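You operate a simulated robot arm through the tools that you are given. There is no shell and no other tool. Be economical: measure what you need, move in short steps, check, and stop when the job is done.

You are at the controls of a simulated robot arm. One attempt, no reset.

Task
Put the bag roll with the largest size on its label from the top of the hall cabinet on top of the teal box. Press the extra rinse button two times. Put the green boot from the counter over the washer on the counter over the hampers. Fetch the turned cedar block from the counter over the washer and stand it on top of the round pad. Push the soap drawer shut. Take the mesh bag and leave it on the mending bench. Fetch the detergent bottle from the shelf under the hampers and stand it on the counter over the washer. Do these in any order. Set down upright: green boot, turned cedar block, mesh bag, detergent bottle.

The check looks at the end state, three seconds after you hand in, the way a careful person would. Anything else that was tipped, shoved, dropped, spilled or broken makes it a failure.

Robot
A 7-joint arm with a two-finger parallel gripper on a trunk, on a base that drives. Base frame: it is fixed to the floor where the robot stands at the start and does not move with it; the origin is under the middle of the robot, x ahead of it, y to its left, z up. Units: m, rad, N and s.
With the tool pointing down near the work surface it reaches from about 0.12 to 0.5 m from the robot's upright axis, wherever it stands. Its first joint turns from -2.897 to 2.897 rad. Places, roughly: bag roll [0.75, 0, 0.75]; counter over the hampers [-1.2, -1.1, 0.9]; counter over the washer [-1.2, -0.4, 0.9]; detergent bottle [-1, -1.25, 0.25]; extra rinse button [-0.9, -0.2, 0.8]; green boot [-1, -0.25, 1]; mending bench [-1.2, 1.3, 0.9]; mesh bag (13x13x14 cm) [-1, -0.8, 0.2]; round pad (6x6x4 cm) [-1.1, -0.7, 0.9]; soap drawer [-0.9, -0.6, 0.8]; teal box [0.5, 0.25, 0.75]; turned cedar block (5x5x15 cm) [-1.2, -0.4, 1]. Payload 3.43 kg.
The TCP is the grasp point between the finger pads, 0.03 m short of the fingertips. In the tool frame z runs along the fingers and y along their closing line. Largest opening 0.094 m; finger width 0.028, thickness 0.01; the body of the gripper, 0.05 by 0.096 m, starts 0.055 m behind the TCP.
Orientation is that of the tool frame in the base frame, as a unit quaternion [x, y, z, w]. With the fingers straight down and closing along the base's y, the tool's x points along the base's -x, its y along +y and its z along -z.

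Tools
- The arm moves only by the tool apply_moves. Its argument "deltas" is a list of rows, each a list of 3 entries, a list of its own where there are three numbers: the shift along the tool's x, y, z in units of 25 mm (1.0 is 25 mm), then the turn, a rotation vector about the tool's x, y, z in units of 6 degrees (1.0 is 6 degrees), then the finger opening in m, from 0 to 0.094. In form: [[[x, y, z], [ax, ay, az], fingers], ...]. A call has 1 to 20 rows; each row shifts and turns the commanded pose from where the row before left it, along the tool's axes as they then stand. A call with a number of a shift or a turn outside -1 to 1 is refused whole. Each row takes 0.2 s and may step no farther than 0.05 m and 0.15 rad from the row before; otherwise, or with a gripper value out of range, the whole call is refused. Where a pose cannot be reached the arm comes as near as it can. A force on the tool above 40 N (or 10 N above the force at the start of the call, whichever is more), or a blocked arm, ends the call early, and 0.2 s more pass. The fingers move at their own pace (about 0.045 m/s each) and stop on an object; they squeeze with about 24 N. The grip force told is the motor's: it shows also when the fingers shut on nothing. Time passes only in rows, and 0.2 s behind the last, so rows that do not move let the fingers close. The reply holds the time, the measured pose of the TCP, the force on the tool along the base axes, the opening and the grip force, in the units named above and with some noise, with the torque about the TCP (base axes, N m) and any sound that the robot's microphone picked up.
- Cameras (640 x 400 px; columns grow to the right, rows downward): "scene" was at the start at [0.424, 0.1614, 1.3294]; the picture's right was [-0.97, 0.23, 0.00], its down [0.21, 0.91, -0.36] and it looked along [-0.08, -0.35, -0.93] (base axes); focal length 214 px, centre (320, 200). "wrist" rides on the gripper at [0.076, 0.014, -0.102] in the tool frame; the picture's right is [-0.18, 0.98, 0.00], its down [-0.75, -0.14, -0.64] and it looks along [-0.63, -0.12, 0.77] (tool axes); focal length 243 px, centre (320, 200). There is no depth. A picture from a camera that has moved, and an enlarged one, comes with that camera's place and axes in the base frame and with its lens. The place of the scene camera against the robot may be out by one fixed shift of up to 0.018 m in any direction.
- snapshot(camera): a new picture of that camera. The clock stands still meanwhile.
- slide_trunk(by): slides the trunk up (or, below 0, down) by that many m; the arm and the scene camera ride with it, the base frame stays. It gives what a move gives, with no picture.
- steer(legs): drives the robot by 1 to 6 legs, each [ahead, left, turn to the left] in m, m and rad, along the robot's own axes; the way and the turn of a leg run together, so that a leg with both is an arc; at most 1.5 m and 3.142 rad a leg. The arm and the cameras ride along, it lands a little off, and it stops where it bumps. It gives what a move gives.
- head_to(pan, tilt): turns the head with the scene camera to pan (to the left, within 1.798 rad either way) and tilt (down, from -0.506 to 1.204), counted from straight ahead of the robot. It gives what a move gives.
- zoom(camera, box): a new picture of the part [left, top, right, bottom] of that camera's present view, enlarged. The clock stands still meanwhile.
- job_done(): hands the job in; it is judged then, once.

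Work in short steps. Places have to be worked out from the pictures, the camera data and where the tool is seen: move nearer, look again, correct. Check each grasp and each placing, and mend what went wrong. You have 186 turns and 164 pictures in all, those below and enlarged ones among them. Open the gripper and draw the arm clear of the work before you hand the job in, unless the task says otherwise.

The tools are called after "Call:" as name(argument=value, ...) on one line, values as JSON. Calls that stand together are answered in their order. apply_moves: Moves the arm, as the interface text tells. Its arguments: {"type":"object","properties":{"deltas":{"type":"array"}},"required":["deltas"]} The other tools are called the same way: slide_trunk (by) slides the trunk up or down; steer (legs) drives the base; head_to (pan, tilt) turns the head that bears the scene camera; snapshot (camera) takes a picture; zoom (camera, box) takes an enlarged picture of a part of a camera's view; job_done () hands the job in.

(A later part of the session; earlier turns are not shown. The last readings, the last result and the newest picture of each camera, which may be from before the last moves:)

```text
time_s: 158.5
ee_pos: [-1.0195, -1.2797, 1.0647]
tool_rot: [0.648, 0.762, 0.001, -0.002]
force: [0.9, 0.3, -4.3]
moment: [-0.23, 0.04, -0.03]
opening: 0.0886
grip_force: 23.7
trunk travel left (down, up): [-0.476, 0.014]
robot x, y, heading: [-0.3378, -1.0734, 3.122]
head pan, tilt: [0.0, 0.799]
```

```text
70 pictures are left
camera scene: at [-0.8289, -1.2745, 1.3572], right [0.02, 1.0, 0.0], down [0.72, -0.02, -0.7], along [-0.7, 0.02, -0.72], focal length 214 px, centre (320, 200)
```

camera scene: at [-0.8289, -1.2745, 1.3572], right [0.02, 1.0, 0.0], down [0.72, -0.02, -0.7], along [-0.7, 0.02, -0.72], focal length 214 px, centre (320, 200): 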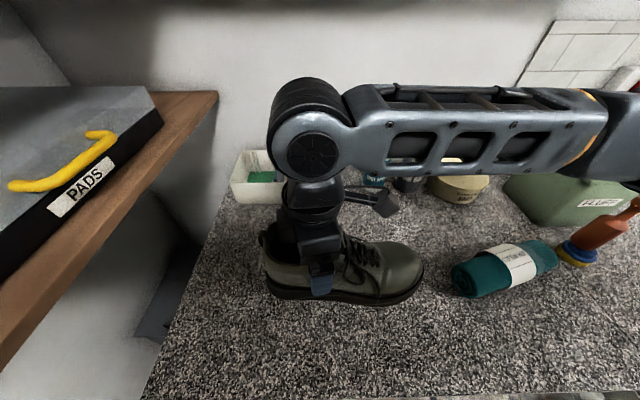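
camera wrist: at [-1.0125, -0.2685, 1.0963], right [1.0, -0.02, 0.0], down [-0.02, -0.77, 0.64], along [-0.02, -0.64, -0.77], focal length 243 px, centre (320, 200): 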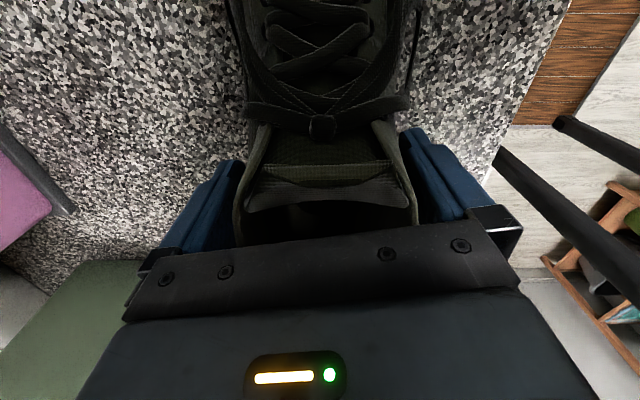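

Clear of everything. Lower to ~1 cm above, then gently to contact.

Call:
apply_moves(deltas=[[[0, 0, 0.9], [0, 0, 0], 0.02], [[0, 0, 0.9], [0, 0, 0], 0.02], [[0, 0, 0.7], [0, 0, 0], 0.02]])

Call:
apply_moves(deltas=[[[0, 0, 0.15], [0, 0, 0], 0.02], [[0, 0, 0.12], [0, 0, 0], 0.02]])

```text
time_s: 159.3
ee_pos: [-1.0174, -1.2798, 1.0032]
tool_rot: [0.647, 0.763, 0.0, -0.002]
force: [0.3, 0.3, -4.2]
moment: [-0.21, 0.01, -0.01]
opening: 0.0885
grip_force: 24.3
trunk travel left (down, up): [-0.476, 0.014]
robot x, y, heading: [-0.3398, -1.0713, 3.123]
head pan, tilt: [0.0, 0.799]
```

```text
time_s: 159.9
ee_pos: [-1.02, -1.279, 0.9973]
tool_rot: [0.647, 0.763, 0.001, -0.002]
force: [0.0, -1.6, -2.7]
moment: [0.14, 0.01, -0.03]
opening: 0.0888
grip_force: 24.1
trunk travel left (down, up): [-0.476, 0.014]
robot x, y, heading: [-0.3363, -1.0713, 3.12]
head pan, tilt: [0.0, 0.799]
```

Toe begins to touch; lower a few more millimetres and release.

Call:
apply_moves(deltas=[[[0, 0, 0.12], [0, 0, 0], 0.02], [[0, 0, 0.12], [0, 0, 0], 0.02], [[0, 0, 0.06], [0, 0, 0], 0.02]])

```text
time_s: 160.7
ee_pos: [-1.0202, -1.2792, 0.9897]
tool_rot: [0.648, 0.762, 0.0, -0.003]
force: [0.7, -4.4, 1.4]
moment: [0.41, -0.2, -0.25]
opening: 0.0886
grip_force: 24.2
trunk travel left (down, up): [-0.476, 0.014]
robot x, y, heading: [-0.3351, -1.0718, 3.123]
head pan, tilt: [0.0, 0.799]
```

Call:
apply_moves(deltas=[[[0, 0, 0], [0, 0, 0], 0.094], [[0, 0, 0], [0, 0, 0], 0.094], [[0, 0, -0.4], [0, 0, 0], 0.094], [[0, 0, -1], [0, 0, 0], 0.094], [[0, 0, -1], [0, 0, 0], 0.094], [[0, 0, -1], [0, 0, 0], 0.094], [[0, 0, -1], [0, 0, 0], 0.094], [[0, 0, -1], [0, 0, 0], 0.094]])

Call:
snapshot(camera="scene")

```text
time_s: 162.5
ee_pos: [-1.0169, -1.2797, 1.1254]
tool_rot: [0.647, 0.762, 0.002, -0.003]
force: [-0.7, -0.8, 0.3]
moment: [-0.01, 0.01, 0.03]
opening: 0.0942
grip_force: 0.0
trunk travel left (down, up): [-0.476, 0.014]
robot x, y, heading: [-0.3344, -1.0697, 3.123]
head pan, tilt: [0.0, 0.799]
```

```text
69 pictures are left
camera scene: at [-0.829, -1.2745, 1.357], right [0.02, 1.0, 0.0], down [0.72, -0.02, -0.7], along [-0.7, 0.02, -0.72], focal length 214 px, centre (320, 200)
```

scene: 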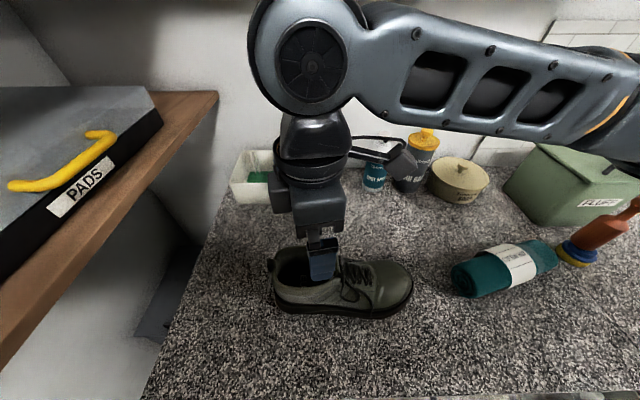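

The boot stands upright on the hampers counter. Next the shelf under the hampers: raise the hand, turn the tool back, and back away to look.

Call:
apply_moves(deltas=[[[0, 0, -1], [0, 0, -1], 0.06], [[0, 0, 0], [0, 0, -1], 0.06], [[0, 0, 0], [0, 0, -1], 0.06], [[0, 0, 0], [0, 0, -1], 0.06], [[0, 0, 0], [0, 0, -1], 0.06], [[0, 0, 0], [0, 0, -1], 0.06], [[0, 0, 0], [0, 0, -1], 0.06], [[0, 0, 0], [0, 0, -1], 0.06], [[0, 0, 0], [0, 0, -1], 0.06], [[0, 0, 0], [0, 0, -1], 0.06], [[0, 0, 0], [0, 0, -1], 0.06], [[0, 0, 0], [0, 0, -1], 0.06], [[0, 0, 0], [0, 0, -1], 0.06]])

Call:
steer(legs=[[-0.35, 0, 0]])

Call:
head_to(pan=0.0, tilt=0.9)

Call:
snapshot(camera="scene")

```text
time_s: 165.3
ee_pos: [-1.0183, -1.2797, 1.1488]
tool_rot: [0.022, 1.0, 0.001, 0.0]
force: [1.2, 0.2, 0.1]
moment: [0.0, -0.02, -0.01]
opening: 0.0597
grip_force: 0.1
trunk travel left (down, up): [-0.476, 0.014]
robot x, y, heading: [-0.3377, -1.0711, 3.121]
head pan, tilt: [0.0, 0.799]
```

```text
time_s: 167.6
ee_pos: [-0.6661, -1.2872, 1.1503]
tool_rot: [0.022, 1.0, 0.002, -0.001]
force: [-0.1, -0.2, 0.2]
moment: [0.02, 0.01, 0.0]
opening: 0.0602
grip_force: 0.0
trunk travel left (down, up): [-0.476, 0.014]
robot x, y, heading: [0.0144, -1.0801, 3.121]
head pan, tilt: [0.0, 0.799]
```

```text
time_s: 168.2
ee_pos: [-0.6653, -1.2874, 1.15]
tool_rot: [0.023, 1.0, 0.002, -0.001]
force: [-0.3, -0.4, -0.6]
moment: [0.0, 0.03, 0.02]
opening: 0.0601
grip_force: 0.0
trunk travel left (down, up): [-0.476, 0.014]
robot x, y, heading: [0.0136, -1.0767, 3.122]
head pan, tilt: [0.0, 0.901]
```

```text
68 pictures are left
camera scene: at [-0.4722, -1.2827, 1.3492], right [0.02, 1.0, 0.0], down [0.78, -0.02, -0.62], along [-0.62, 0.01, -0.78], focal length 214 px, centre (320, 200)
```

scene: 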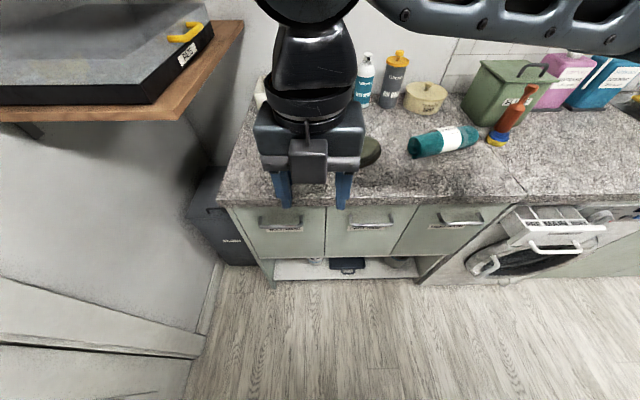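

Now lower the trunk (the hand hangs free in front of the cabinets) and look under the hampers.

Call:
slide_trunk(by=-0.47)

Call:
head_to(pan=0.4, tilt=0.7)

Call:
snapshot(camera="scene")

```text
refused: -0.47 is not a number from -0.4 to 0.4
```

```text
time_s: 169.1
ee_pos: [-0.6665, -1.2888, 1.1508]
tool_rot: [0.023, 1.0, 0.002, -0.001]
force: [-0.4, -0.3, -0.2]
moment: [0.0, 0.0, -0.01]
opening: 0.0598
grip_force: 0.0
trunk travel left (down, up): [-0.476, 0.014]
robot x, y, heading: [0.0123, -1.0781, 3.119]
head pan, tilt: [0.4, 0.7]
```

```text
67 pictures are left
camera scene: at [-0.4756, -1.3157, 1.3653], right [-0.37, 0.93, 0.0], down [0.6, 0.24, -0.76], along [-0.71, -0.28, -0.64], focal length 214 px, centre (320, 200)
```

scene: 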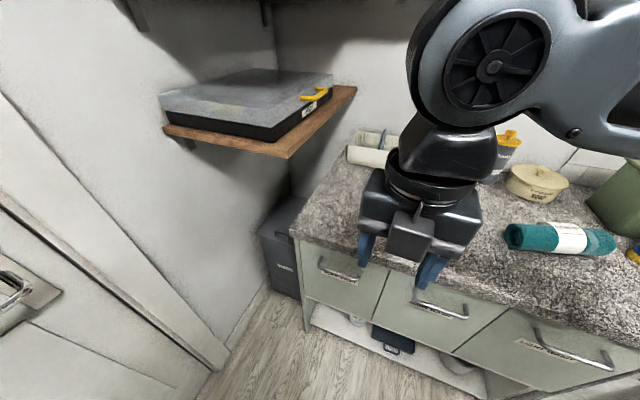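

Call:
slide_trunk(by=-0.4)

Call:
head_to(pan=0.2, tilt=0.7)

Call:
snapshot(camera="scene")

```text
time_s: 172.9
ee_pos: [-0.6656, -1.2885, 0.7502]
tool_rot: [0.023, 1.0, 0.002, -0.002]
force: [0.3, 0.7, 0.7]
moment: [0.02, -0.01, -0.02]
opening: 0.0602
grip_force: 0.1
trunk travel left (down, up): [-0.076, 0.414]
robot x, y, heading: [0.0144, -1.0767, 3.12]
head pan, tilt: [0.4, 0.7]
```

```text
time_s: 173.7
ee_pos: [-0.666, -1.2878, 0.7497]
tool_rot: [0.023, 1.0, 0.001, -0.002]
force: [0.0, 0.1, 1.1]
moment: [-0.01, 0.01, 0.0]
opening: 0.0598
grip_force: 0.1
trunk travel left (down, up): [-0.076, 0.414]
robot x, y, heading: [0.0134, -1.0771, 3.121]
head pan, tilt: [0.201, 0.7]
```

```text
66 pictures are left
camera scene: at [-0.4802, -1.2996, 0.9654], right [-0.18, 0.98, 0.0], down [0.63, 0.12, -0.76], along [-0.75, -0.14, -0.64], focal length 214 px, centre (320, 200)
```

scene: 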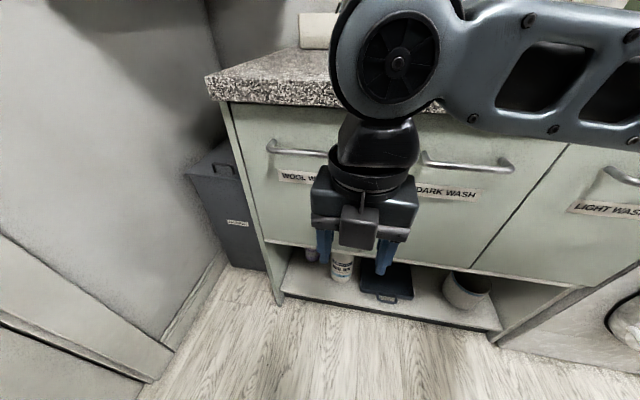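

Call:
zoom(camera="scene", box=[260, 230, 560, 350])

```text
2.13 times, centred on (410, 290) of scene
camera zoom: at [-0.4802, -1.2996, 0.9654], right [-0.18, 0.98, 0.0], down [0.63, 0.12, -0.76], along [-0.75, -0.14, -0.64], focal length 458 px, centre (128, 8)
```

zoom: 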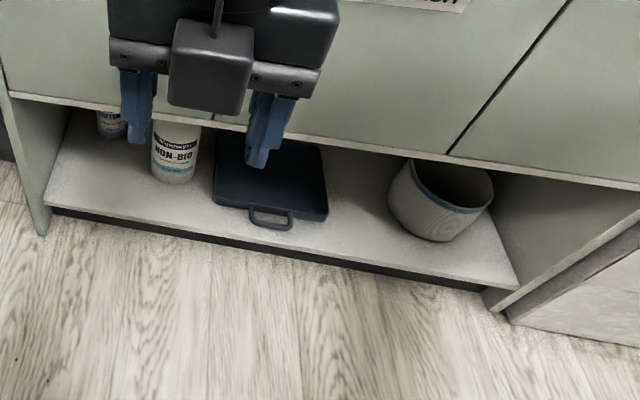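

Under the hampers: NON-BIO bottle ≈(-0.98, -1.30), tray, and the mesh bag ≈(-0.99, -0.82), shelf z≈0.09, opening up to z≈0.43. Lower the hand and pitch it 45° forward.

Call:
apply_moves(deltas=[[[0, 0, 1], [0, 0, 0], 0.094], [[0, 0, 1], [0, 0, 0], 0.094], [[0, 0, 1], [0, 0, 0], 0.094], [[0, 0, 1], [0, 0, 0], 0.094], [[0, 0, 1], [0, 0, 0], 0.094], [[0, 0, 1], [0, 0, 0], 0.094], [[0, 0, 1], [0, 0, 0], 0.094], [[0, 0, 1], [0, 0, 0], 0.094], [[0, 0, 1], [0, 0, 0], 0.094], [[0, 0, 1], [0, 0, 0], 0.094], [[0, 0, 1], [0, 0, 0], 0.094], [[0, 0, 1], [0, 0, 0], 0.094], [[0, 0, 0], [0, 1, 0], 0.094], [[0, 0, 0], [0, 1, 0], 0.094], [[0, 0, 0], [0, 1, 0], 0.094], [[0, 0, 0], [0, 1, 0], 0.094], [[0, 0, 0], [0, 1, 0], 0.094], [[0, 0, 0], [0, 1, 0], 0.094], [[0, 0, 0], [0, 1, 0], 0.094], [[0, 0, 0], [0, 0.5, 0], 0.094]])

Call:
snapshot(camera="wrist")

Call:
snapshot(camera="scene")

```text
time_s: 177.9
ee_pos: [-0.6667, -1.2877, 0.4503]
tool_rot: [0.02, 0.922, 0.01, -0.385]
force: [0.2, -0.3, -0.2]
moment: [0.01, -0.01, -0.02]
opening: 0.0941
grip_force: 0.1
trunk travel left (down, up): [-0.076, 0.414]
robot x, y, heading: [0.0167, -1.0792, 3.124]
head pan, tilt: [0.201, 0.7]
```

```text
64 pictures are left
camera wrist: at [-0.6474, -1.2731, 0.576], right [0.17, 0.98, -0.13], down [0.98, -0.18, -0.08], along [-0.11, -0.11, -0.99], focal length 243 px, centre (320, 200)
```

wrist: 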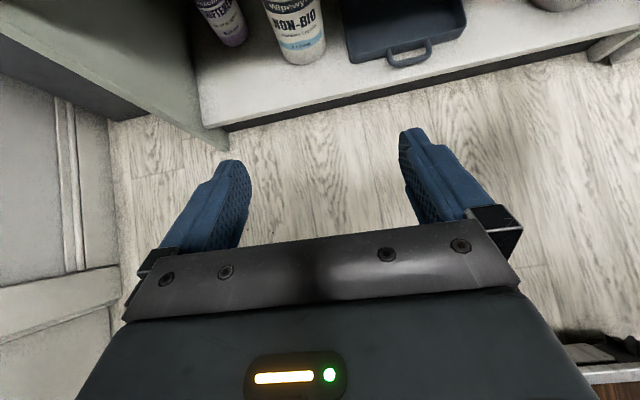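

```text
63 pictures are left
camera scene: at [-0.4802, -1.2995, 0.9654], right [-0.18, 0.98, 0.0], down [0.63, 0.12, -0.76], along [-0.75, -0.14, -0.64], focal length 214 px, centre (320, 200)
```

scene: 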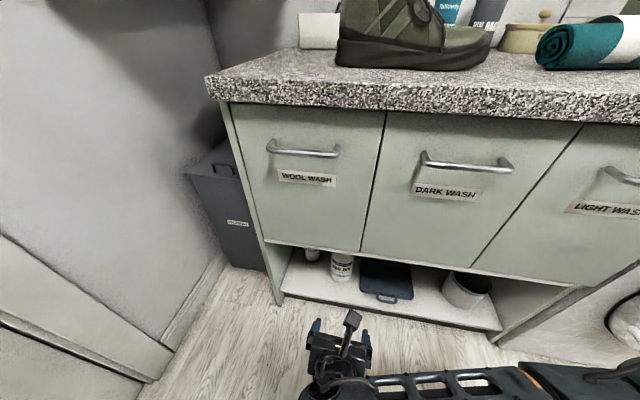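

Move lower and drive ahead 0.1 m for a closer side view of the bottle.

Call:
apply_moves(deltas=[[[-0.85, 0, 0.85], [0, 0, 0], 0.094], [[-0.85, 0, 0.85], [0, 0, 0], 0.094], [[-0.85, 0, 0.85], [0, 0, 0], 0.094], [[-0.85, 0, 0.85], [0, 0, 0], 0.094], [[0, 0, 0], [0, 1, 0], 0.094], [[0, 0, 0], [0, 1, 0], 0.094], [[0, 0, 0], [0, 1, 0], 0.094], [[0, 0, 0], [0, 0.8, 0], 0.094]])

Call:
snapshot(camera="wrist")

```text
time_s: 179.7
ee_pos: [-0.6674, -1.2882, 0.3299]
tool_rot: [0.017, 0.828, 0.015, -0.56]
force: [0.2, 0.1, 0.5]
moment: [0.01, 0.0, 0.0]
opening: 0.0938
grip_force: 0.0
trunk travel left (down, up): [-0.076, 0.414]
robot x, y, heading: [0.0145, -1.0765, 3.121]
head pan, tilt: [0.201, 0.7]
```

```text
62 pictures are left
camera wrist: at [-0.6002, -1.2749, 0.4386], right [0.11, 0.98, -0.17], down [0.87, -0.18, -0.46], along [-0.48, -0.09, -0.87], focal length 243 px, centre (320, 200)
```

wrist: 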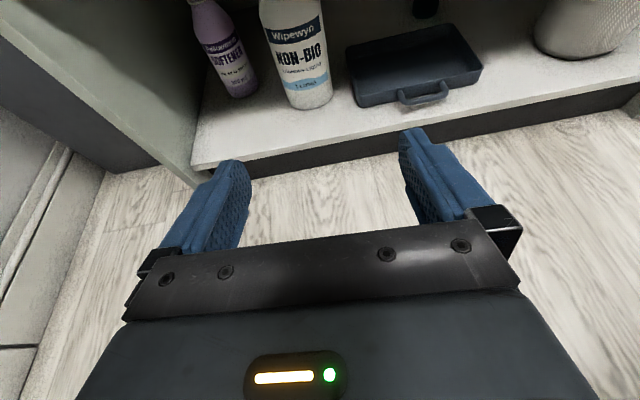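

Bottle base front ≈(-0.96, -1.305, 0.137), ~8.7 cm wide. Level the tool to see its neck.

Call:
apply_moves(deltas=[[[0, 0, 0], [0, 1, 0], 0.094], [[0, 0, 0], [0, 1, 0], 0.094], [[0, 0, 0], [0, 1, 0], 0.094], [[0, 0, 0], [0, 0.7, 0], 0.094]])

Call:
snapshot(camera="wrist")

```text
time_s: 180.7
ee_pos: [-0.6665, -1.2867, 0.33]
tool_rot: [-0.015, -0.706, -0.017, 0.708]
force: [0.2, 0.2, 0.0]
moment: [0.01, -0.02, 0.03]
opening: 0.094
grip_force: 0.0
trunk travel left (down, up): [-0.076, 0.414]
robot x, y, heading: [0.0177, -1.0811, 3.121]
head pan, tilt: [0.201, 0.7]
```

```text
61 pictures are left
camera wrist: at [-0.564, -1.2762, 0.4051], right [0.04, 0.98, -0.18], down [0.63, -0.17, -0.76], along [-0.77, -0.08, -0.63], focal length 243 px, centre (320, 200)
```

wrist: 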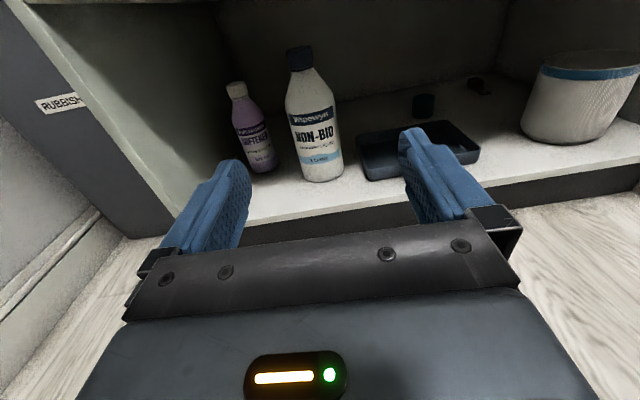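

Call:
zoom(camera="wrist", box=[220, 30, 420, 190])

```text
2.50 times, centred on (320, 110) of wrist
camera zoom: at [-0.564, -1.2762, 0.4051], right [0.04, 0.98, -0.18], down [0.63, -0.17, -0.76], along [-0.77, -0.08, -0.63], focal length 606 px, centre (320, 425)
```

zoom: 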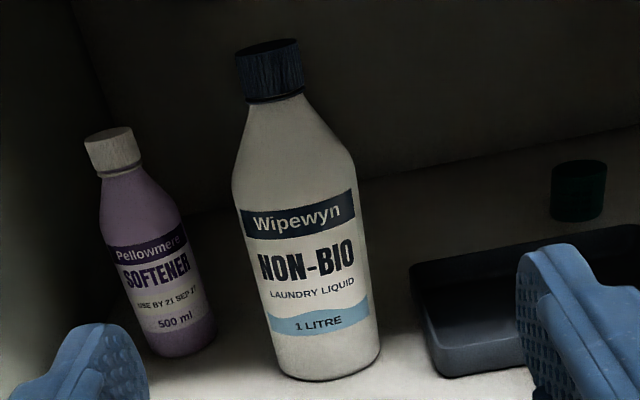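

Body diameter ≈0.079, centre ≈(-0.997, -1.306). Lower the level hand to z≈0.235, align y, and drive ahead 0.15.

Call:
apply_moves(deltas=[[[-0.95, -0.2, 0], [0, 0, 0], 0.094], [[-0.95, -0.2, 0], [0, 0, 0], 0.094], [[-0.95, -0.2, 0], [0, 0, 0], 0.094], [[-0.95, -0.3, 0], [0, 0, 0], 0.094]])

Call:
steer(legs=[[0.15, 0, 0]])

Call:
snapshot(camera="wrist")

```text
time_s: 181.7
ee_pos: [-0.6674, -1.3013, 0.2588]
tool_rot: [-0.014, -0.705, -0.017, 0.709]
force: [0.1, 0.3, -0.3]
moment: [0.0, 0.02, -0.01]
opening: 0.0938
grip_force: 0.1
out of reach, approached as far as the arm can: row 4
trunk travel left (down, up): [-0.076, 0.414]
robot x, y, heading: [0.0125, -1.0781, 3.119]
head pan, tilt: [0.201, 0.7]
```

```text
time_s: 183.1
ee_pos: [-0.8158, -1.2986, 0.2578]
tool_rot: [-0.013, -0.706, -0.016, 0.708]
force: [-0.4, 0.7, 0.5]
moment: [0.04, -0.01, -0.02]
opening: 0.0941
grip_force: 0.0
trunk travel left (down, up): [-0.076, 0.414]
robot x, y, heading: [-0.1326, -1.0775, 3.123]
head pan, tilt: [0.201, 0.7]
```

```text
59 pictures are left
camera wrist: at [-0.714, -1.2883, 0.3342], right [0.04, 0.98, -0.18], down [0.63, -0.17, -0.76], along [-0.77, -0.08, -0.63], focal length 243 px, centre (320, 200)
```

wrist: 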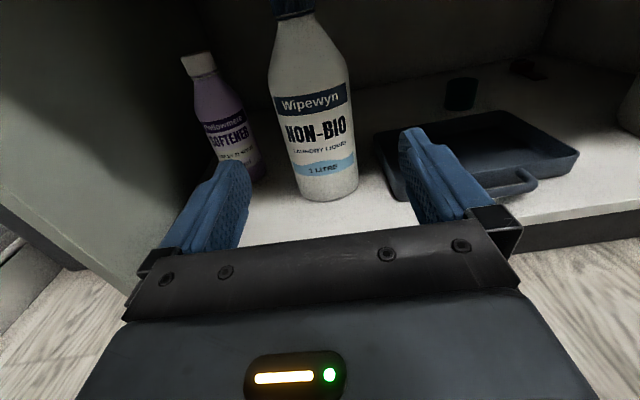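

Aligned nearly: lower the trunk 1.5 cm, shift 1 cm to -y, and approach in two steps.

Call:
slide_trunk(by=-0.015)

Call:
apply_moves(deltas=[[[0, -0.4, 0.8], [0, 0, 0], 0.094], [[0, 0, 0.9], [0, 0, 0], 0.094], [[0, 0, 0.9], [0, 0, 0], 0.094], [[0, 0, 0.9], [0, 0, 0], 0.094]])

Call:
snapshot(camera="wrist")

```text
time_s: 183.7
ee_pos: [-0.817, -1.299, 0.245]
tool_rot: [-0.014, -0.706, -0.016, 0.708]
force: [0.2, -0.3, 0.6]
moment: [-0.01, -0.04, 0.02]
opening: 0.094
grip_force: 0.0
trunk travel left (down, up): [-0.061, 0.429]
robot x, y, heading: [-0.1331, -1.0739, 3.124]
head pan, tilt: [0.201, 0.7]
```

```text
time_s: 184.7
ee_pos: [-0.9162, -1.2874, 0.2699]
tool_rot: [-0.014, -0.706, -0.017, 0.708]
force: [-0.6, -0.6, 0.8]
moment: [-0.02, -0.04, 0.0]
opening: 0.0942
grip_force: 0.0
out of reach, approached as far as the arm can: row 1, 2, 3, 4
trunk travel left (down, up): [-0.061, 0.429]
robot x, y, heading: [-0.1338, -1.0782, 3.125]
head pan, tilt: [0.201, 0.7]
```

```text
58 pictures are left
camera wrist: at [-0.8131, -1.277, 0.3457], right [0.04, 0.98, -0.18], down [0.63, -0.17, -0.76], along [-0.77, -0.08, -0.63], focal length 243 px, centre (320, 200)
```

wrist: 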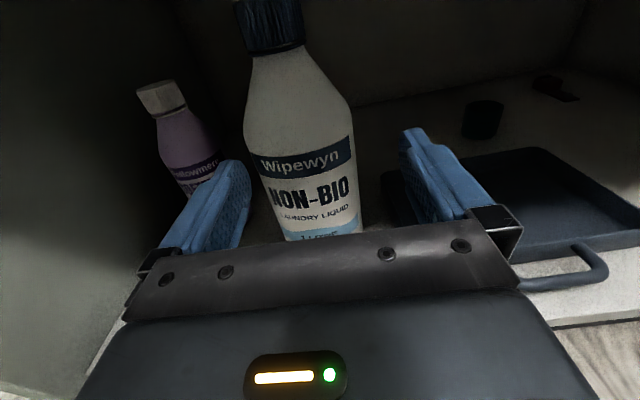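

Arm nearly fully extended; use the trunk (down 4.5 cm) and the base instead.

Call:
slide_trunk(by=-0.045)

Call:
steer(legs=[[0.0, 0.013, 0]])

Call:
snapshot(camera="wrist")

```text
time_s: 185.6
ee_pos: [-0.9166, -1.2889, 0.2248]
tool_rot: [-0.014, -0.706, -0.017, 0.708]
force: [0.8, 0.1, 0.0]
moment: [0.02, 0.01, 0.0]
opening: 0.0941
grip_force: 0.0
trunk travel left (down, up): [-0.016, 0.474]
robot x, y, heading: [-0.1324, -1.0757, 3.122]
head pan, tilt: [0.201, 0.7]
```

```text
time_s: 186.3
ee_pos: [-0.9171, -1.3012, 0.2258]
tool_rot: [-0.014, -0.706, -0.016, 0.708]
force: [0.3, -0.4, 0.3]
moment: [0.03, -0.03, 0.03]
opening: 0.0938
grip_force: 0.0
trunk travel left (down, up): [-0.016, 0.474]
robot x, y, heading: [-0.1372, -1.0877, 3.124]
head pan, tilt: [0.201, 0.7]
```

```text
57 pictures are left
camera wrist: at [-0.8133, -1.2904, 0.3008], right [0.04, 0.98, -0.18], down [0.63, -0.17, -0.76], along [-0.77, -0.08, -0.63], focal length 243 px, centre (320, 200)
```

wrist: 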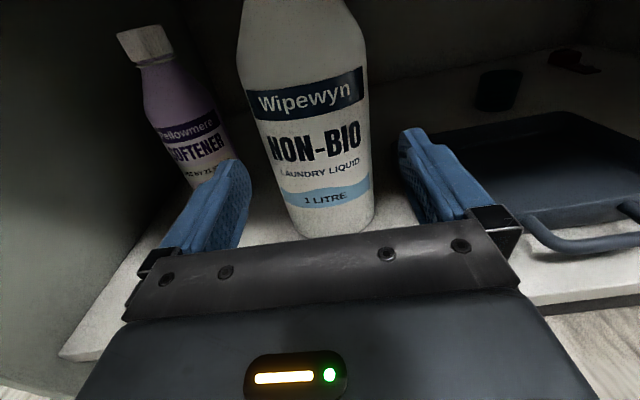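

Bottle at y≈-1.304. Drive ahead 7.5 cm (4 mm left) so the bottle comes between the fingers.

Call:
steer(legs=[[0.075, 0.004, 0]])

Call:
snapshot(camera="wrist")

```text
time_s: 187.3
ee_pos: [-0.9924, -1.3038, 0.225]
tool_rot: [-0.015, -0.706, -0.018, 0.708]
force: [0.5, 0.4, -0.1]
moment: [0.01, 0.01, 0.03]
opening: 0.0937
grip_force: 0.1
trunk travel left (down, up): [-0.016, 0.474]
robot x, y, heading: [-0.2091, -1.0901, 3.123]
head pan, tilt: [0.201, 0.7]
```

```text
56 pictures are left
camera wrist: at [-0.8889, -1.2925, 0.3008], right [0.04, 0.98, -0.18], down [0.63, -0.17, -0.76], along [-0.77, -0.08, -0.63], focal length 243 px, centre (320, 200)
```

wrist: 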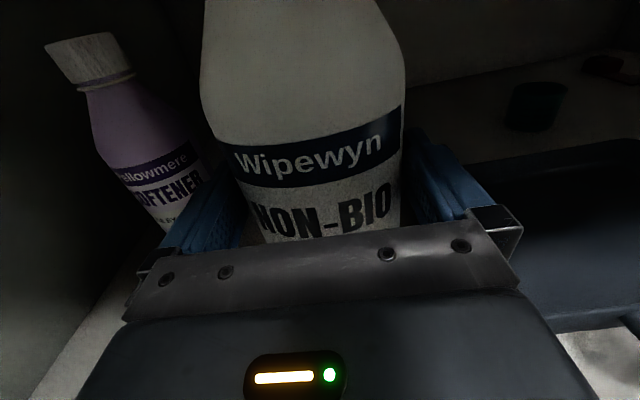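

The bottle is between the fingers with no contact force. Close.

Call:
apply_moves(deltas=[[[0, 0, 0], [0, 0, 0], 0.05], [[0, 0, 0], [0, 0, 0], 0.05], [[0, 0, 0], [0, 0, 0], 0.05], [[0, 0, 0], [0, 0, 0], 0.05]])

Call:
slide_trunk(by=0.03)

Call:
snapshot(camera="wrist")

```text
time_s: 188.3
ee_pos: [-0.9919, -1.3025, 0.2259]
tool_rot: [-0.014, -0.706, -0.018, 0.708]
force: [-0.1, 2.5, 1.5]
moment: [-0.1, 0.07, -0.06]
opening: 0.0878
grip_force: 24.3
trunk travel left (down, up): [-0.016, 0.474]
robot x, y, heading: [-0.2126, -1.0915, 3.121]
head pan, tilt: [0.201, 0.7]
```

```text
time_s: 189.1
ee_pos: [-0.9914, -1.3039, 0.2553]
tool_rot: [-0.012, -0.706, -0.016, 0.707]
force: [-0.5, 0.1, -9.4]
moment: [-0.03, -0.09, 0.01]
opening: 0.0878
grip_force: 24.2
trunk travel left (down, up): [-0.046, 0.444]
robot x, y, heading: [-0.2116, -1.0952, 3.125]
head pan, tilt: [0.201, 0.7]
```

```text
55 pictures are left
camera wrist: at [-0.8887, -1.2924, 0.3303], right [0.04, 0.98, -0.18], down [0.63, -0.17, -0.76], along [-0.77, -0.08, -0.63], focal length 243 px, centre (320, 200)
```

wrist: 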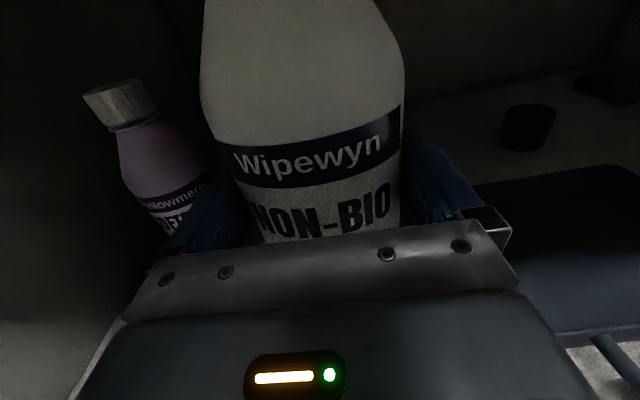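

Bottle lifted (≈1 kg). Back straight out 0.3 m, then raise the trunk.

Call:
steer(legs=[[-0.3, 0, 0]])

Call:
slide_trunk(by=0.4)

Call:
apply_moves(deltas=[[[1, 0, 0], [0, 0, 0], 0.05], [[1, 0, 0], [0, 0, 0], 0.05], [[1, 0, 0], [0, 0, 0], 0.05], [[1, 0, 0], [0, 0, 0], 0.05], [[1, 0, 0], [0, 0, 0], 0.05], [[1, 0, 0], [0, 0, 0], 0.05], [[1, 0, 0], [0, 0, 0], 0.05], [[1, 0, 0], [0, 0, 0], 0.05], [[1, 0, 0], [0, 0, 0], 0.05], [[1, 0, 0], [0, 0, 0], 0.05], [[1, 0, 0], [0, 0, 0], 0.05], [[1, 0, 0], [0, 0, 0], 0.05], [[1, 0, 0], [0, 0, 0], 0.05], [[1, 0, 0], [0, 0, 0], 0.05], [[1, 0, 0], [0, 0, 0], 0.05]])

Call:
head_to(pan=-0.3, tilt=0.8)

Call:
snapshot(camera="scene")

```text
time_s: 191.2
ee_pos: [-0.6888, -1.3091, 0.255]
tool_rot: [-0.013, -0.706, -0.016, 0.708]
force: [-0.1, 0.3, -10.2]
moment: [-0.01, -0.12, 0.0]
opening: 0.088
grip_force: 24.0
trunk travel left (down, up): [-0.046, 0.444]
robot x, y, heading: [0.093, -1.0981, 3.125]
head pan, tilt: [0.201, 0.7]
```

```text
time_s: 195.0
ee_pos: [-0.688, -1.3091, 0.6538]
tool_rot: [-0.013, -0.706, -0.016, 0.708]
force: [0.2, 0.1, -10.1]
moment: [0.01, -0.09, -0.01]
opening: 0.0879
grip_force: 24.4
trunk travel left (down, up): [-0.446, 0.044]
robot x, y, heading: [0.0887, -1.0971, 3.124]
head pan, tilt: [0.201, 0.7]
```

```text
time_s: 197.9
ee_pos: [-0.7907, -1.4021, 0.7478]
tool_rot: [0.012, 0.711, 0.019, -0.703]
force: [0.0, 0.0, -10.1]
moment: [-0.01, -0.1, 0.0]
opening: 0.0895
grip_force: 24.1
out of reach, approached as far as the arm can: row 1, 2, 3, 4, 5, 6, 7, 8, 9, 10, 11, 12, 13, 14
trunk travel left (down, up): [-0.446, 0.044]
robot x, y, heading: [0.0953, -1.0983, 3.122]
head pan, tilt: [0.201, 0.7]
stopped in row 14: the force on the tool passed its limit at 58 N (the readings are from after the stop); the commanded pose is now the measured one
```

```text
time_s: 198.8
ee_pos: [-0.7925, -1.4024, 0.7489]
tool_rot: [0.012, 0.709, 0.018, -0.705]
force: [0.2, 0.0, -10.7]
moment: [0.02, -0.09, 0.0]
opening: 0.0893
grip_force: 24.3
trunk travel left (down, up): [-0.446, 0.044]
robot x, y, heading: [0.0921, -1.0965, 3.123]
head pan, tilt: [-0.3, 0.799]
```

```text
54 pictures are left
camera scene: at [-0.3954, -1.2783, 1.327], right [0.31, 0.95, 0.0], down [0.68, -0.22, -0.7], along [-0.66, 0.22, -0.72], focal length 214 px, centre (320, 200)
```

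scene: 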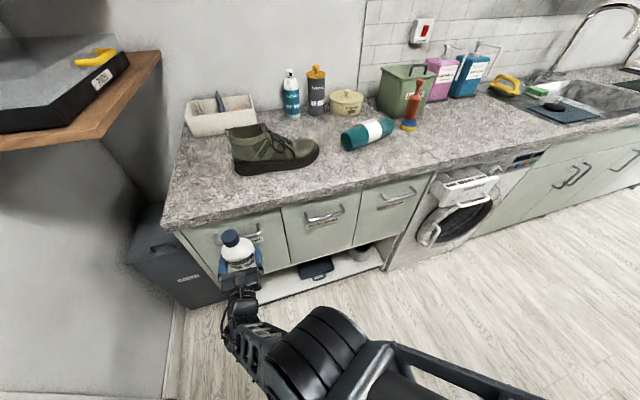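

Raising with a level tool runs into joint limits and the arm drifted forward. Pull the bottle back to the former pose, then turn the robot to face +y along the free corridor for room.

Call:
apply_moves(deltas=[[[-0.9, 0.9, -1], [0, 0, 0], 0.05], [[-0.9, 0.9, -1], [0, 0, 0], 0.05], [[-0.9, 0.9, -1], [0, 0, 0], 0.05], [[-0.9, 0.9, -1], [0, 0, 0], 0.05]])

Call:
steer(legs=[[0, 0, -1.57]])

Call:
head_to(pan=0.0, tilt=0.6)

Call:
snapshot(camera="scene")

```text
time_s: 199.8
ee_pos: [-0.692, -1.3181, 0.6577]
tool_rot: [0.013, 0.709, 0.018, -0.705]
force: [-0.9, -1.8, -9.5]
moment: [-0.03, -0.09, -0.02]
opening: 0.0894
grip_force: 23.7
out of reach, approached as far as the arm can: row 1
trunk travel left (down, up): [-0.446, 0.044]
robot x, y, heading: [0.0895, -1.0949, 3.13]
head pan, tilt: [-0.3, 0.799]
```

```text
time_s: 204.1
ee_pos: [-0.1258, -0.3113, 0.6575]
tool_rot: [0.51, 0.492, 0.512, -0.485]
force: [-0.6, 0.0, -11.0]
moment: [-0.13, -0.03, -0.03]
opening: 0.0888
grip_force: 24.2
trunk travel left (down, up): [-0.446, 0.044]
robot x, y, heading: [0.0906, -1.0969, 1.551]
head pan, tilt: [-0.3, 0.799]
```

```text
time_s: 204.9
ee_pos: [-0.1256, -0.3114, 0.6585]
tool_rot: [0.511, 0.493, 0.512, -0.484]
force: [0.4, 0.7, -9.9]
moment: [-0.1, 0.02, 0.0]
opening: 0.0892
grip_force: 24.2
trunk travel left (down, up): [-0.446, 0.044]
robot x, y, heading: [0.092, -1.0964, 1.548]
head pan, tilt: [0.0, 0.6]
```

```text
53 pictures are left
camera scene: at [-0.0965, -0.5809, 1.3438], right [1.0, -0.02, 0.0], down [-0.01, -0.57, -0.82], along [0.02, 0.82, -0.57], focal length 214 px, centre (320, 200)
```

scene: 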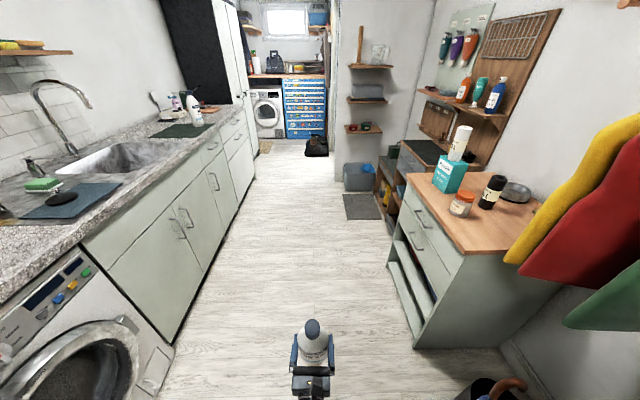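

Plenty of free space ahead. Try moving outward and upward together with the level tool.

Call:
apply_moves(deltas=[[[0, 0, 1], [0, 0, 0], 0.05], [[0, 0, 1], [0, 0, 0], 0.05], [[0.5, 0, 1], [0, 0, 0], 0.05], [[0.8, 0, 0.8], [0, 0, 0], 0.05], [[0.8, 0, 0.8], [0, 0, 0], 0.05], [[0.8, 0, 0.8], [0, 0, 0], 0.05], [[0.8, 0, 0.5], [0, 0, 0], 0.05], [[0.8, 0, 0.5], [0, 0, 0], 0.05]])

```text
time_s: 206.7
ee_pos: [-0.1335, -0.1427, 0.76]
tool_rot: [0.51, 0.492, 0.512, -0.485]
force: [-0.9, 0.3, -10.5]
moment: [-0.09, -0.02, -0.02]
opening: 0.0888
grip_force: 24.3
out of reach, approached as far as the arm can: row 1, 2, 4, 5, 6, 7, 8
trunk travel left (down, up): [-0.446, 0.044]
robot x, y, heading: [0.0942, -1.0982, 1.55]
head pan, tilt: [0.0, 0.6]
```

Progress to z=0.76. Keep going outward/upward and see.

Call:
apply_moves(deltas=[[[0.5, 0, 0.5], [0, 0, 0], 0.05], [[0.5, 0, 0.5], [0, 0, 0], 0.05], [[0.5, 0, 0.5], [0, 0, 0], 0.05], [[0.5, 0, 0.5], [0, 0, 0], 0.05], [[0.5, 0, 0.5], [0, 0, 0], 0.05], [[0.5, 0, 0.5], [0, 0, 0], 0.05], [[0.5, 0, 0.5], [0, 0, 0], 0.05], [[0.5, 0, 0.5], [0, 0, 0], 0.05]])

Call:
snapshot(camera="scene")

```text
time_s: 208.5
ee_pos: [-0.1312, -0.0381, 0.8576]
tool_rot: [0.51, 0.492, 0.512, -0.486]
force: [0.0, 0.2, -11.3]
moment: [-0.12, -0.01, 0.02]
opening: 0.0888
grip_force: 24.4
out of reach, approached as far as the arm can: row 2
trunk travel left (down, up): [-0.446, 0.044]
robot x, y, heading: [0.0926, -1.0976, 1.55]
head pan, tilt: [0.0, 0.6]
```

```text
52 pictures are left
camera scene: at [-0.0967, -0.5807, 1.3438], right [1.0, -0.02, 0.0], down [-0.01, -0.57, -0.82], along [0.02, 0.82, -0.57], focal length 214 px, centre (320, 200)
```

scene: 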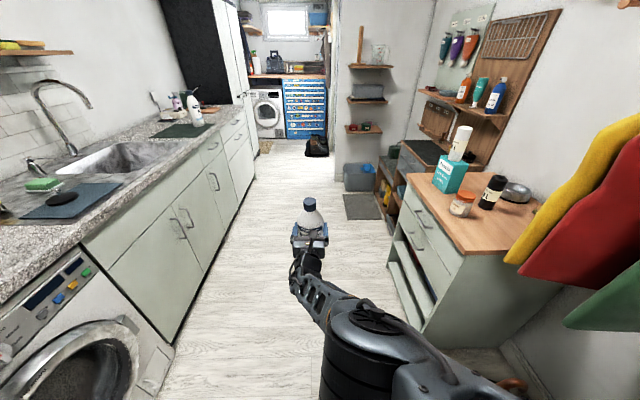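

It works further out. Continue upward and raise the trunk the rest.

Call:
apply_moves(deltas=[[[0.6, 0, 0.3], [0, 0, 0], 0.05], [[0.6, 0, 0.3], [0, 0, 0], 0.05], [[0.6, 0, 0.3], [0, 0, 0], 0.05], [[0.6, 0, 0.3], [0, 0, 0], 0.05], [[0.6, 0, 0.2], [0, 0, 0], 0.05], [[0.6, 0, 0.2], [0, 0, 0], 0.05], [[0.6, 0, 0.1], [0, 0, 0], 0.05], [[0.6, 0, 0], [0, 0, 0], 0.05]])

Call:
slide_trunk(by=0.044)

```text
time_s: 210.3
ee_pos: [-0.1424, 0.0303, 0.9599]
tool_rot: [0.511, 0.492, 0.512, -0.484]
force: [-0.3, 0.3, -10.6]
moment: [-0.12, 0.0, 0.0]
opening: 0.0887
grip_force: 23.8
out of reach, approached as far as the arm can: row 1, 2, 4, 5, 6, 7, 8
trunk travel left (down, up): [-0.446, 0.044]
robot x, y, heading: [0.0923, -1.0982, 1.552]
head pan, tilt: [0.0, 0.6]
```

```text
time_s: 211.2
ee_pos: [-0.1419, 0.0298, 1.0031]
tool_rot: [0.51, 0.492, 0.512, -0.485]
force: [0.1, 0.2, -10.6]
moment: [-0.1, 0.02, -0.01]
opening: 0.0888
grip_force: 23.8
trunk travel left (down, up): [-0.49, 0.0]
robot x, y, heading: [0.0948, -1.0964, 1.549]
head pan, tilt: [0.0, 0.6]
```

Now TCP z≈1.0. Raise a few more centimetres for clearance.

Call:
apply_moves(deltas=[[[0.6, 0, 0.1], [0, 0, 0], 0.05], [[0.6, 0, 0.1], [0, 0, 0], 0.05], [[0.6, 0, 0.1], [0, 0, 0], 0.05], [[0.6, 0, 0.0], [0, 0, 0], 0.05]])

Call:
snapshot(camera="scene")

```text
time_s: 212.2
ee_pos: [-0.1484, 0.0556, 1.0534]
tool_rot: [0.511, 0.491, 0.513, -0.485]
force: [0.1, 0.6, -10.9]
moment: [-0.11, 0.0, -0.03]
opening: 0.0887
grip_force: 24.1
out of reach, approached as far as the arm can: row 1, 2, 3, 4
trunk travel left (down, up): [-0.49, 0.0]
robot x, y, heading: [0.0928, -1.0973, 1.551]
head pan, tilt: [0.0, 0.6]
```

```text
51 pictures are left
camera scene: at [-0.0966, -0.5806, 1.3878], right [1.0, -0.02, 0.0], down [-0.01, -0.57, -0.82], along [0.02, 0.82, -0.57], focal length 214 px, centre (320, 200)
```

scene: 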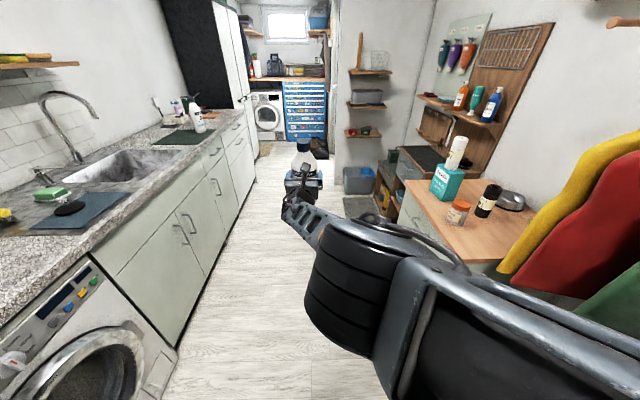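

Height is good. Drive 0.25 ahead and slightly left, then turn left 0.805 rad to bring the bottle over the counter near (-0.95, -0.22).

Call:
steer(legs=[[0.253, 0.044, 0], [0, 0, 0.5]])

Call:
head_to(pan=0.3, tilt=0.6)

Call:
snapshot(camera="scene")

```text
time_s: 215.4
ee_pos: [-0.7108, 0.0537, 1.0538]
tool_rot: [0.372, 0.603, 0.376, -0.597]
force: [0.8, 0.0, -10.1]
moment: [-0.14, -0.07, 0.01]
opening: 0.0882
grip_force: 24.2
trunk travel left (down, up): [-0.49, 0.0]
robot x, y, heading: [0.0567, -0.8429, 2.053]
head pan, tilt: [0.0, 0.6]
```

```text
time_s: 216.2
ee_pos: [-0.7113, 0.0539, 1.0527]
tool_rot: [0.372, 0.603, 0.376, -0.597]
force: [-0.3, 0.4, -9.6]
moment: [-0.1, -0.05, -0.02]
opening: 0.0885
grip_force: 23.7
trunk travel left (down, up): [-0.49, 0.0]
robot x, y, heading: [0.0523, -0.8463, 2.047]
head pan, tilt: [0.3, 0.6]
```

```text
50 pictures are left
camera scene: at [-0.3793, -0.5017, 1.3878], right [0.71, 0.7, 0.0], down [0.4, -0.4, -0.82], along [-0.58, 0.59, -0.57], focal length 214 px, centre (320, 200)
```

scene: 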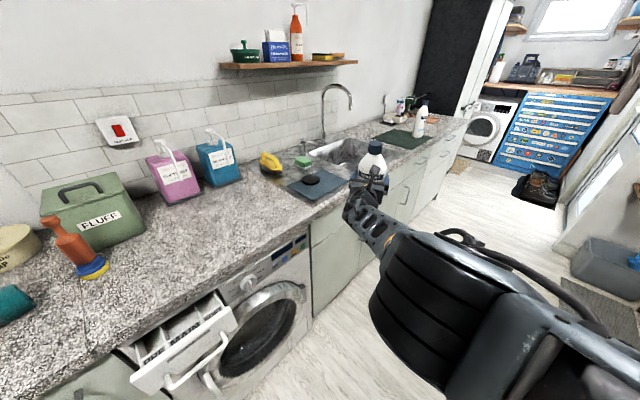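

The counter edge is about x≈-0.83, so the target is well inside. Turn the remaining 0.3 rad.

Call:
steer(legs=[[0, 0, 0.29]])

Call:
snapshot(camera="scene")

Call:
snapshot(camera="wrist")

```text
time_s: 217.6
ee_pos: [-0.9339, -0.2043, 1.0528]
tool_rot: [0.281, 0.651, 0.285, -0.645]
force: [0.4, 0.4, -10.4]
moment: [-0.07, -0.1, 0.03]
opening: 0.0886
grip_force: 24.0
trunk travel left (down, up): [-0.49, 0.0]
robot x, y, heading: [0.0549, -0.8411, 2.341]
head pan, tilt: [0.3, 0.6]
```

```text
49 pictures are left
camera scene: at [-0.4575, -0.6447, 1.3878], right [0.48, 0.88, 0.0], down [0.5, -0.27, -0.82], along [-0.72, 0.39, -0.57], focal length 214 px, centre (320, 200)
```

scene: 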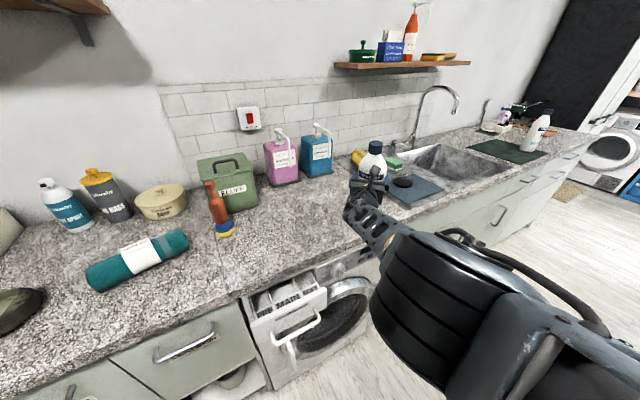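

```text
48 pictures are left
camera wrist: at [-0.8561, -0.2688, 1.1301], right [0.72, 0.67, -0.18], down [0.34, -0.57, -0.75], along [-0.6, 0.48, -0.64], focal length 243 px, centre (320, 200)
```

wrist: 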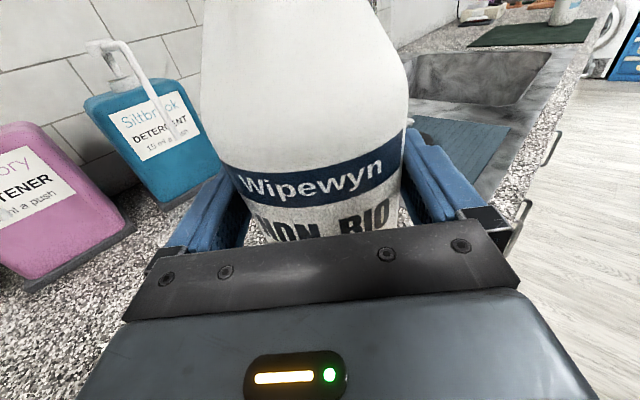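

Bottle is over the washer counter. Shift the base slightly so it lands at ≈(-0.905, -0.22) (wrist stays outside the counter edge), then lower by the trunk.

Call:
steer(legs=[[-0.032, -0.01, 0]])

Call:
slide_trunk(by=-0.06)

Call:
zoom(camera="scene", box=[230, 100, 470, 340])

```text
time_s: 218.5
ee_pos: [-0.9184, -0.2154, 1.0478]
tool_rot: [0.282, 0.654, 0.284, -0.642]
force: [-0.1, 0.6, -11.9]
moment: [-0.04, -0.07, -0.02]
opening: 0.0885
grip_force: 24.4
trunk travel left (down, up): [-0.49, 0.0]
robot x, y, heading: [0.0724, -0.8514, 2.344]
head pan, tilt: [0.3, 0.6]
stopped in leg 1: the robot was blocked; the commanded pose is now the measured one
```

```text
time_s: 219.5
ee_pos: [-0.9192, -0.2166, 1.0092]
tool_rot: [0.282, 0.65, 0.285, -0.646]
force: [-5.1, 1.6, 20.5]
moment: [-0.06, 0.23, -0.03]
opening: 0.0874
grip_force: 23.8
trunk travel left (down, up): [-0.43, 0.06]
robot x, y, heading: [0.0689, -0.8494, 2.346]
head pan, tilt: [0.3, 0.6]
```

```text
1.67 times, centred on (350, 220) of scene
camera zoom: at [-0.4414, -0.657, 1.3439], right [0.48, 0.88, 0.0], down [0.5, -0.27, -0.83], along [-0.73, 0.39, -0.56], focal length 358 px, centre (270, 167)
```

zoom: 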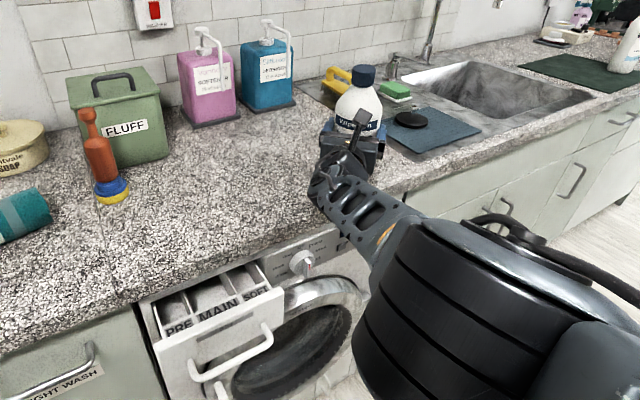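

Contact at the bottle's base (small moment, 20 N). Relieve: raise the trunk ~1.8 cm.

Call:
slide_trunk(by=0.016)

Call:
zoom(camera="scene", box=[300, 130, 420, 240])

Call:
snapshot(camera="wrist")

```text
time_s: 220.1
ee_pos: [-0.9207, -0.2167, 1.0073]
tool_rot: [0.283, 0.651, 0.285, -0.645]
force: [-5.8, 1.5, 22.3]
moment: [-0.14, 0.35, 0.0]
opening: 0.0871
grip_force: 23.7
trunk travel left (down, up): [-0.446, 0.044]
robot x, y, heading: [0.0699, -0.8516, 2.34]
head pan, tilt: [0.3, 0.6]
```

```text
3.64 times, centred on (360, 185) of scene
camera zoom: at [-0.4414, -0.6571, 1.3439], right [0.48, 0.88, 0.0], down [0.5, -0.27, -0.83], along [-0.73, 0.39, -0.56], focal length 780 px, centre (174, 254)
```

zoom: 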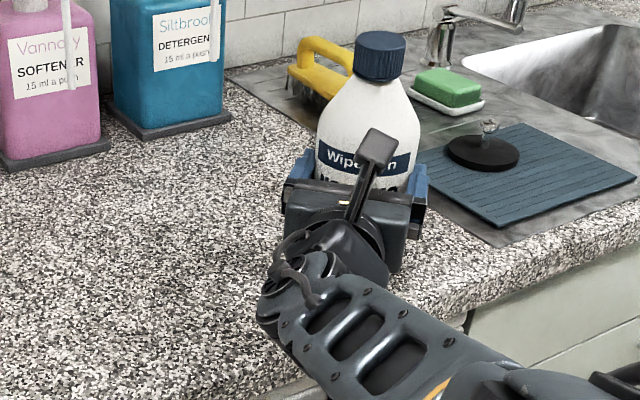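

```text
45 pictures are left
camera wrist: at [-0.8404, -0.2815, 1.0852], right [0.72, 0.67, -0.18], down [0.34, -0.57, -0.75], along [-0.6, 0.48, -0.64], focal length 243 px, centre (320, 200)
```

wrist: 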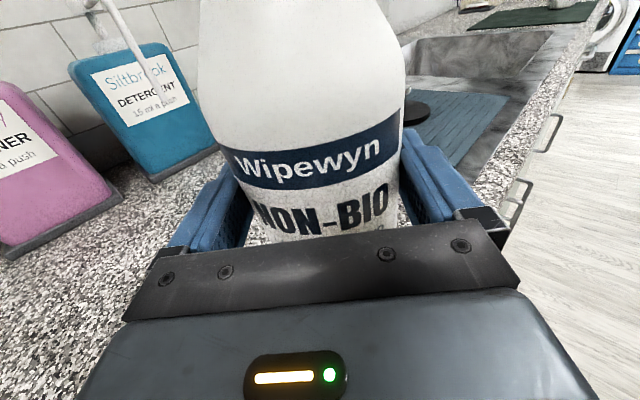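

The bottle stands on the counter (it was gripped ~0.13 above its base). Ease the pressure a bit more.

Call:
slide_trunk(by=0.006)

```text
time_s: 220.7
ee_pos: [-0.9188, -0.2173, 1.0073]
tool_rot: [0.282, 0.654, 0.284, -0.643]
force: [-3.8, -0.4, 1.7]
moment: [-0.27, 0.36, -0.04]
opening: 0.0867
grip_force: 23.8
trunk travel left (down, up): [-0.452, 0.038]
robot x, y, heading: [0.0699, -0.8537, 2.341]
head pan, tilt: [0.3, 0.6]
```

Pressure is now nearly nil. Before retreating, see what blocks the robot's rear right.

Call:
head_to(pan=-1.798, tilt=0.6)

Call:
snapshot(camera="scene")

```text
time_s: 222.7
ee_pos: [-0.9199, -0.2167, 1.0123]
tool_rot: [0.282, 0.652, 0.285, -0.644]
force: [0.3, -0.3, -11.2]
moment: [-0.12, -0.07, 0.01]
opening: 0.087
grip_force: 23.4
trunk travel left (down, up): [-0.452, 0.038]
robot x, y, heading: [0.0712, -0.8497, 2.346]
head pan, tilt: [-1.798, 0.6]
```

```text
44 pictures are left
camera scene: at [-0.2891, -0.6525, 1.3498], right [0.52, -0.85, 0.0], down [-0.48, -0.29, -0.83], along [0.7, 0.43, -0.56], focal length 214 px, centre (320, 200)
```

scene: 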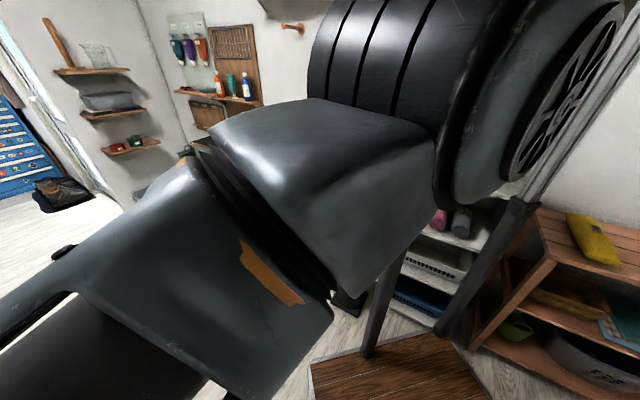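

The rack area blocks backing out here. Lift the bottle 3.8 cm, and orbit the robot round to heading ≈2.18 where there is room behind.

Call:
slide_trunk(by=0.038)

Call:
steer(legs=[[-0.06, 0.176, -0.166]])

Call:
head_to(pan=0.3, tilt=0.7)

Call:
snapshot(camera="scene")

```text
time_s: 223.5
ee_pos: [-0.9194, -0.217, 1.0511]
tool_rot: [0.282, 0.653, 0.285, -0.643]
force: [-0.8, 0.3, -11.1]
moment: [-0.06, -0.07, 0.01]
opening: 0.087
grip_force: 23.7
trunk travel left (down, up): [-0.49, 0.0]
robot x, y, heading: [0.069, -0.8468, 2.344]
head pan, tilt: [-1.798, 0.6]
```

```text
time_s: 225.0
ee_pos: [-0.8994, -0.222, 1.0499]
tool_rot: [0.335, 0.626, 0.337, -0.618]
force: [0.2, 0.3, -10.3]
moment: [-0.15, -0.09, -0.01]
opening: 0.0868
grip_force: 23.6
trunk travel left (down, up): [-0.49, 0.0]
robot x, y, heading: [-0.0257, -1.0112, 2.178]
head pan, tilt: [-1.798, 0.6]
```

```text
time_s: 227.0
ee_pos: [-0.8998, -0.2229, 1.0504]
tool_rot: [0.335, 0.626, 0.337, -0.618]
force: [0.7, 0.1, -10.9]
moment: [-0.11, -0.08, 0.0]
opening: 0.0866
grip_force: 23.5
trunk travel left (down, up): [-0.49, 0.0]
robot x, y, heading: [-0.0298, -1.0114, 2.177]
head pan, tilt: [0.3, 0.7]
```

```text
43 pictures are left
camera scene: at [-0.4986, -0.7343, 1.3791], right [0.62, 0.79, 0.0], down [0.51, -0.4, -0.76], along [-0.6, 0.47, -0.64], focal length 214 px, centre (320, 200)
```

scene: 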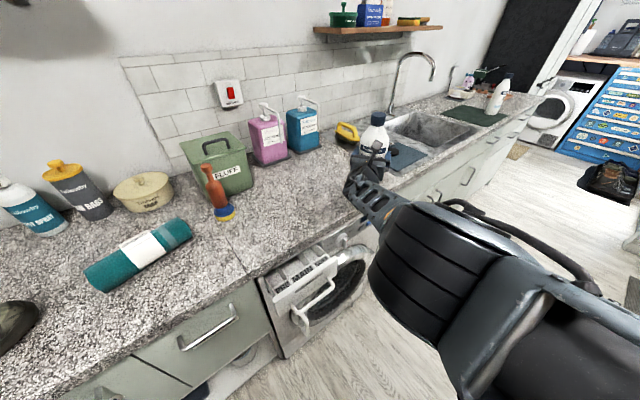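

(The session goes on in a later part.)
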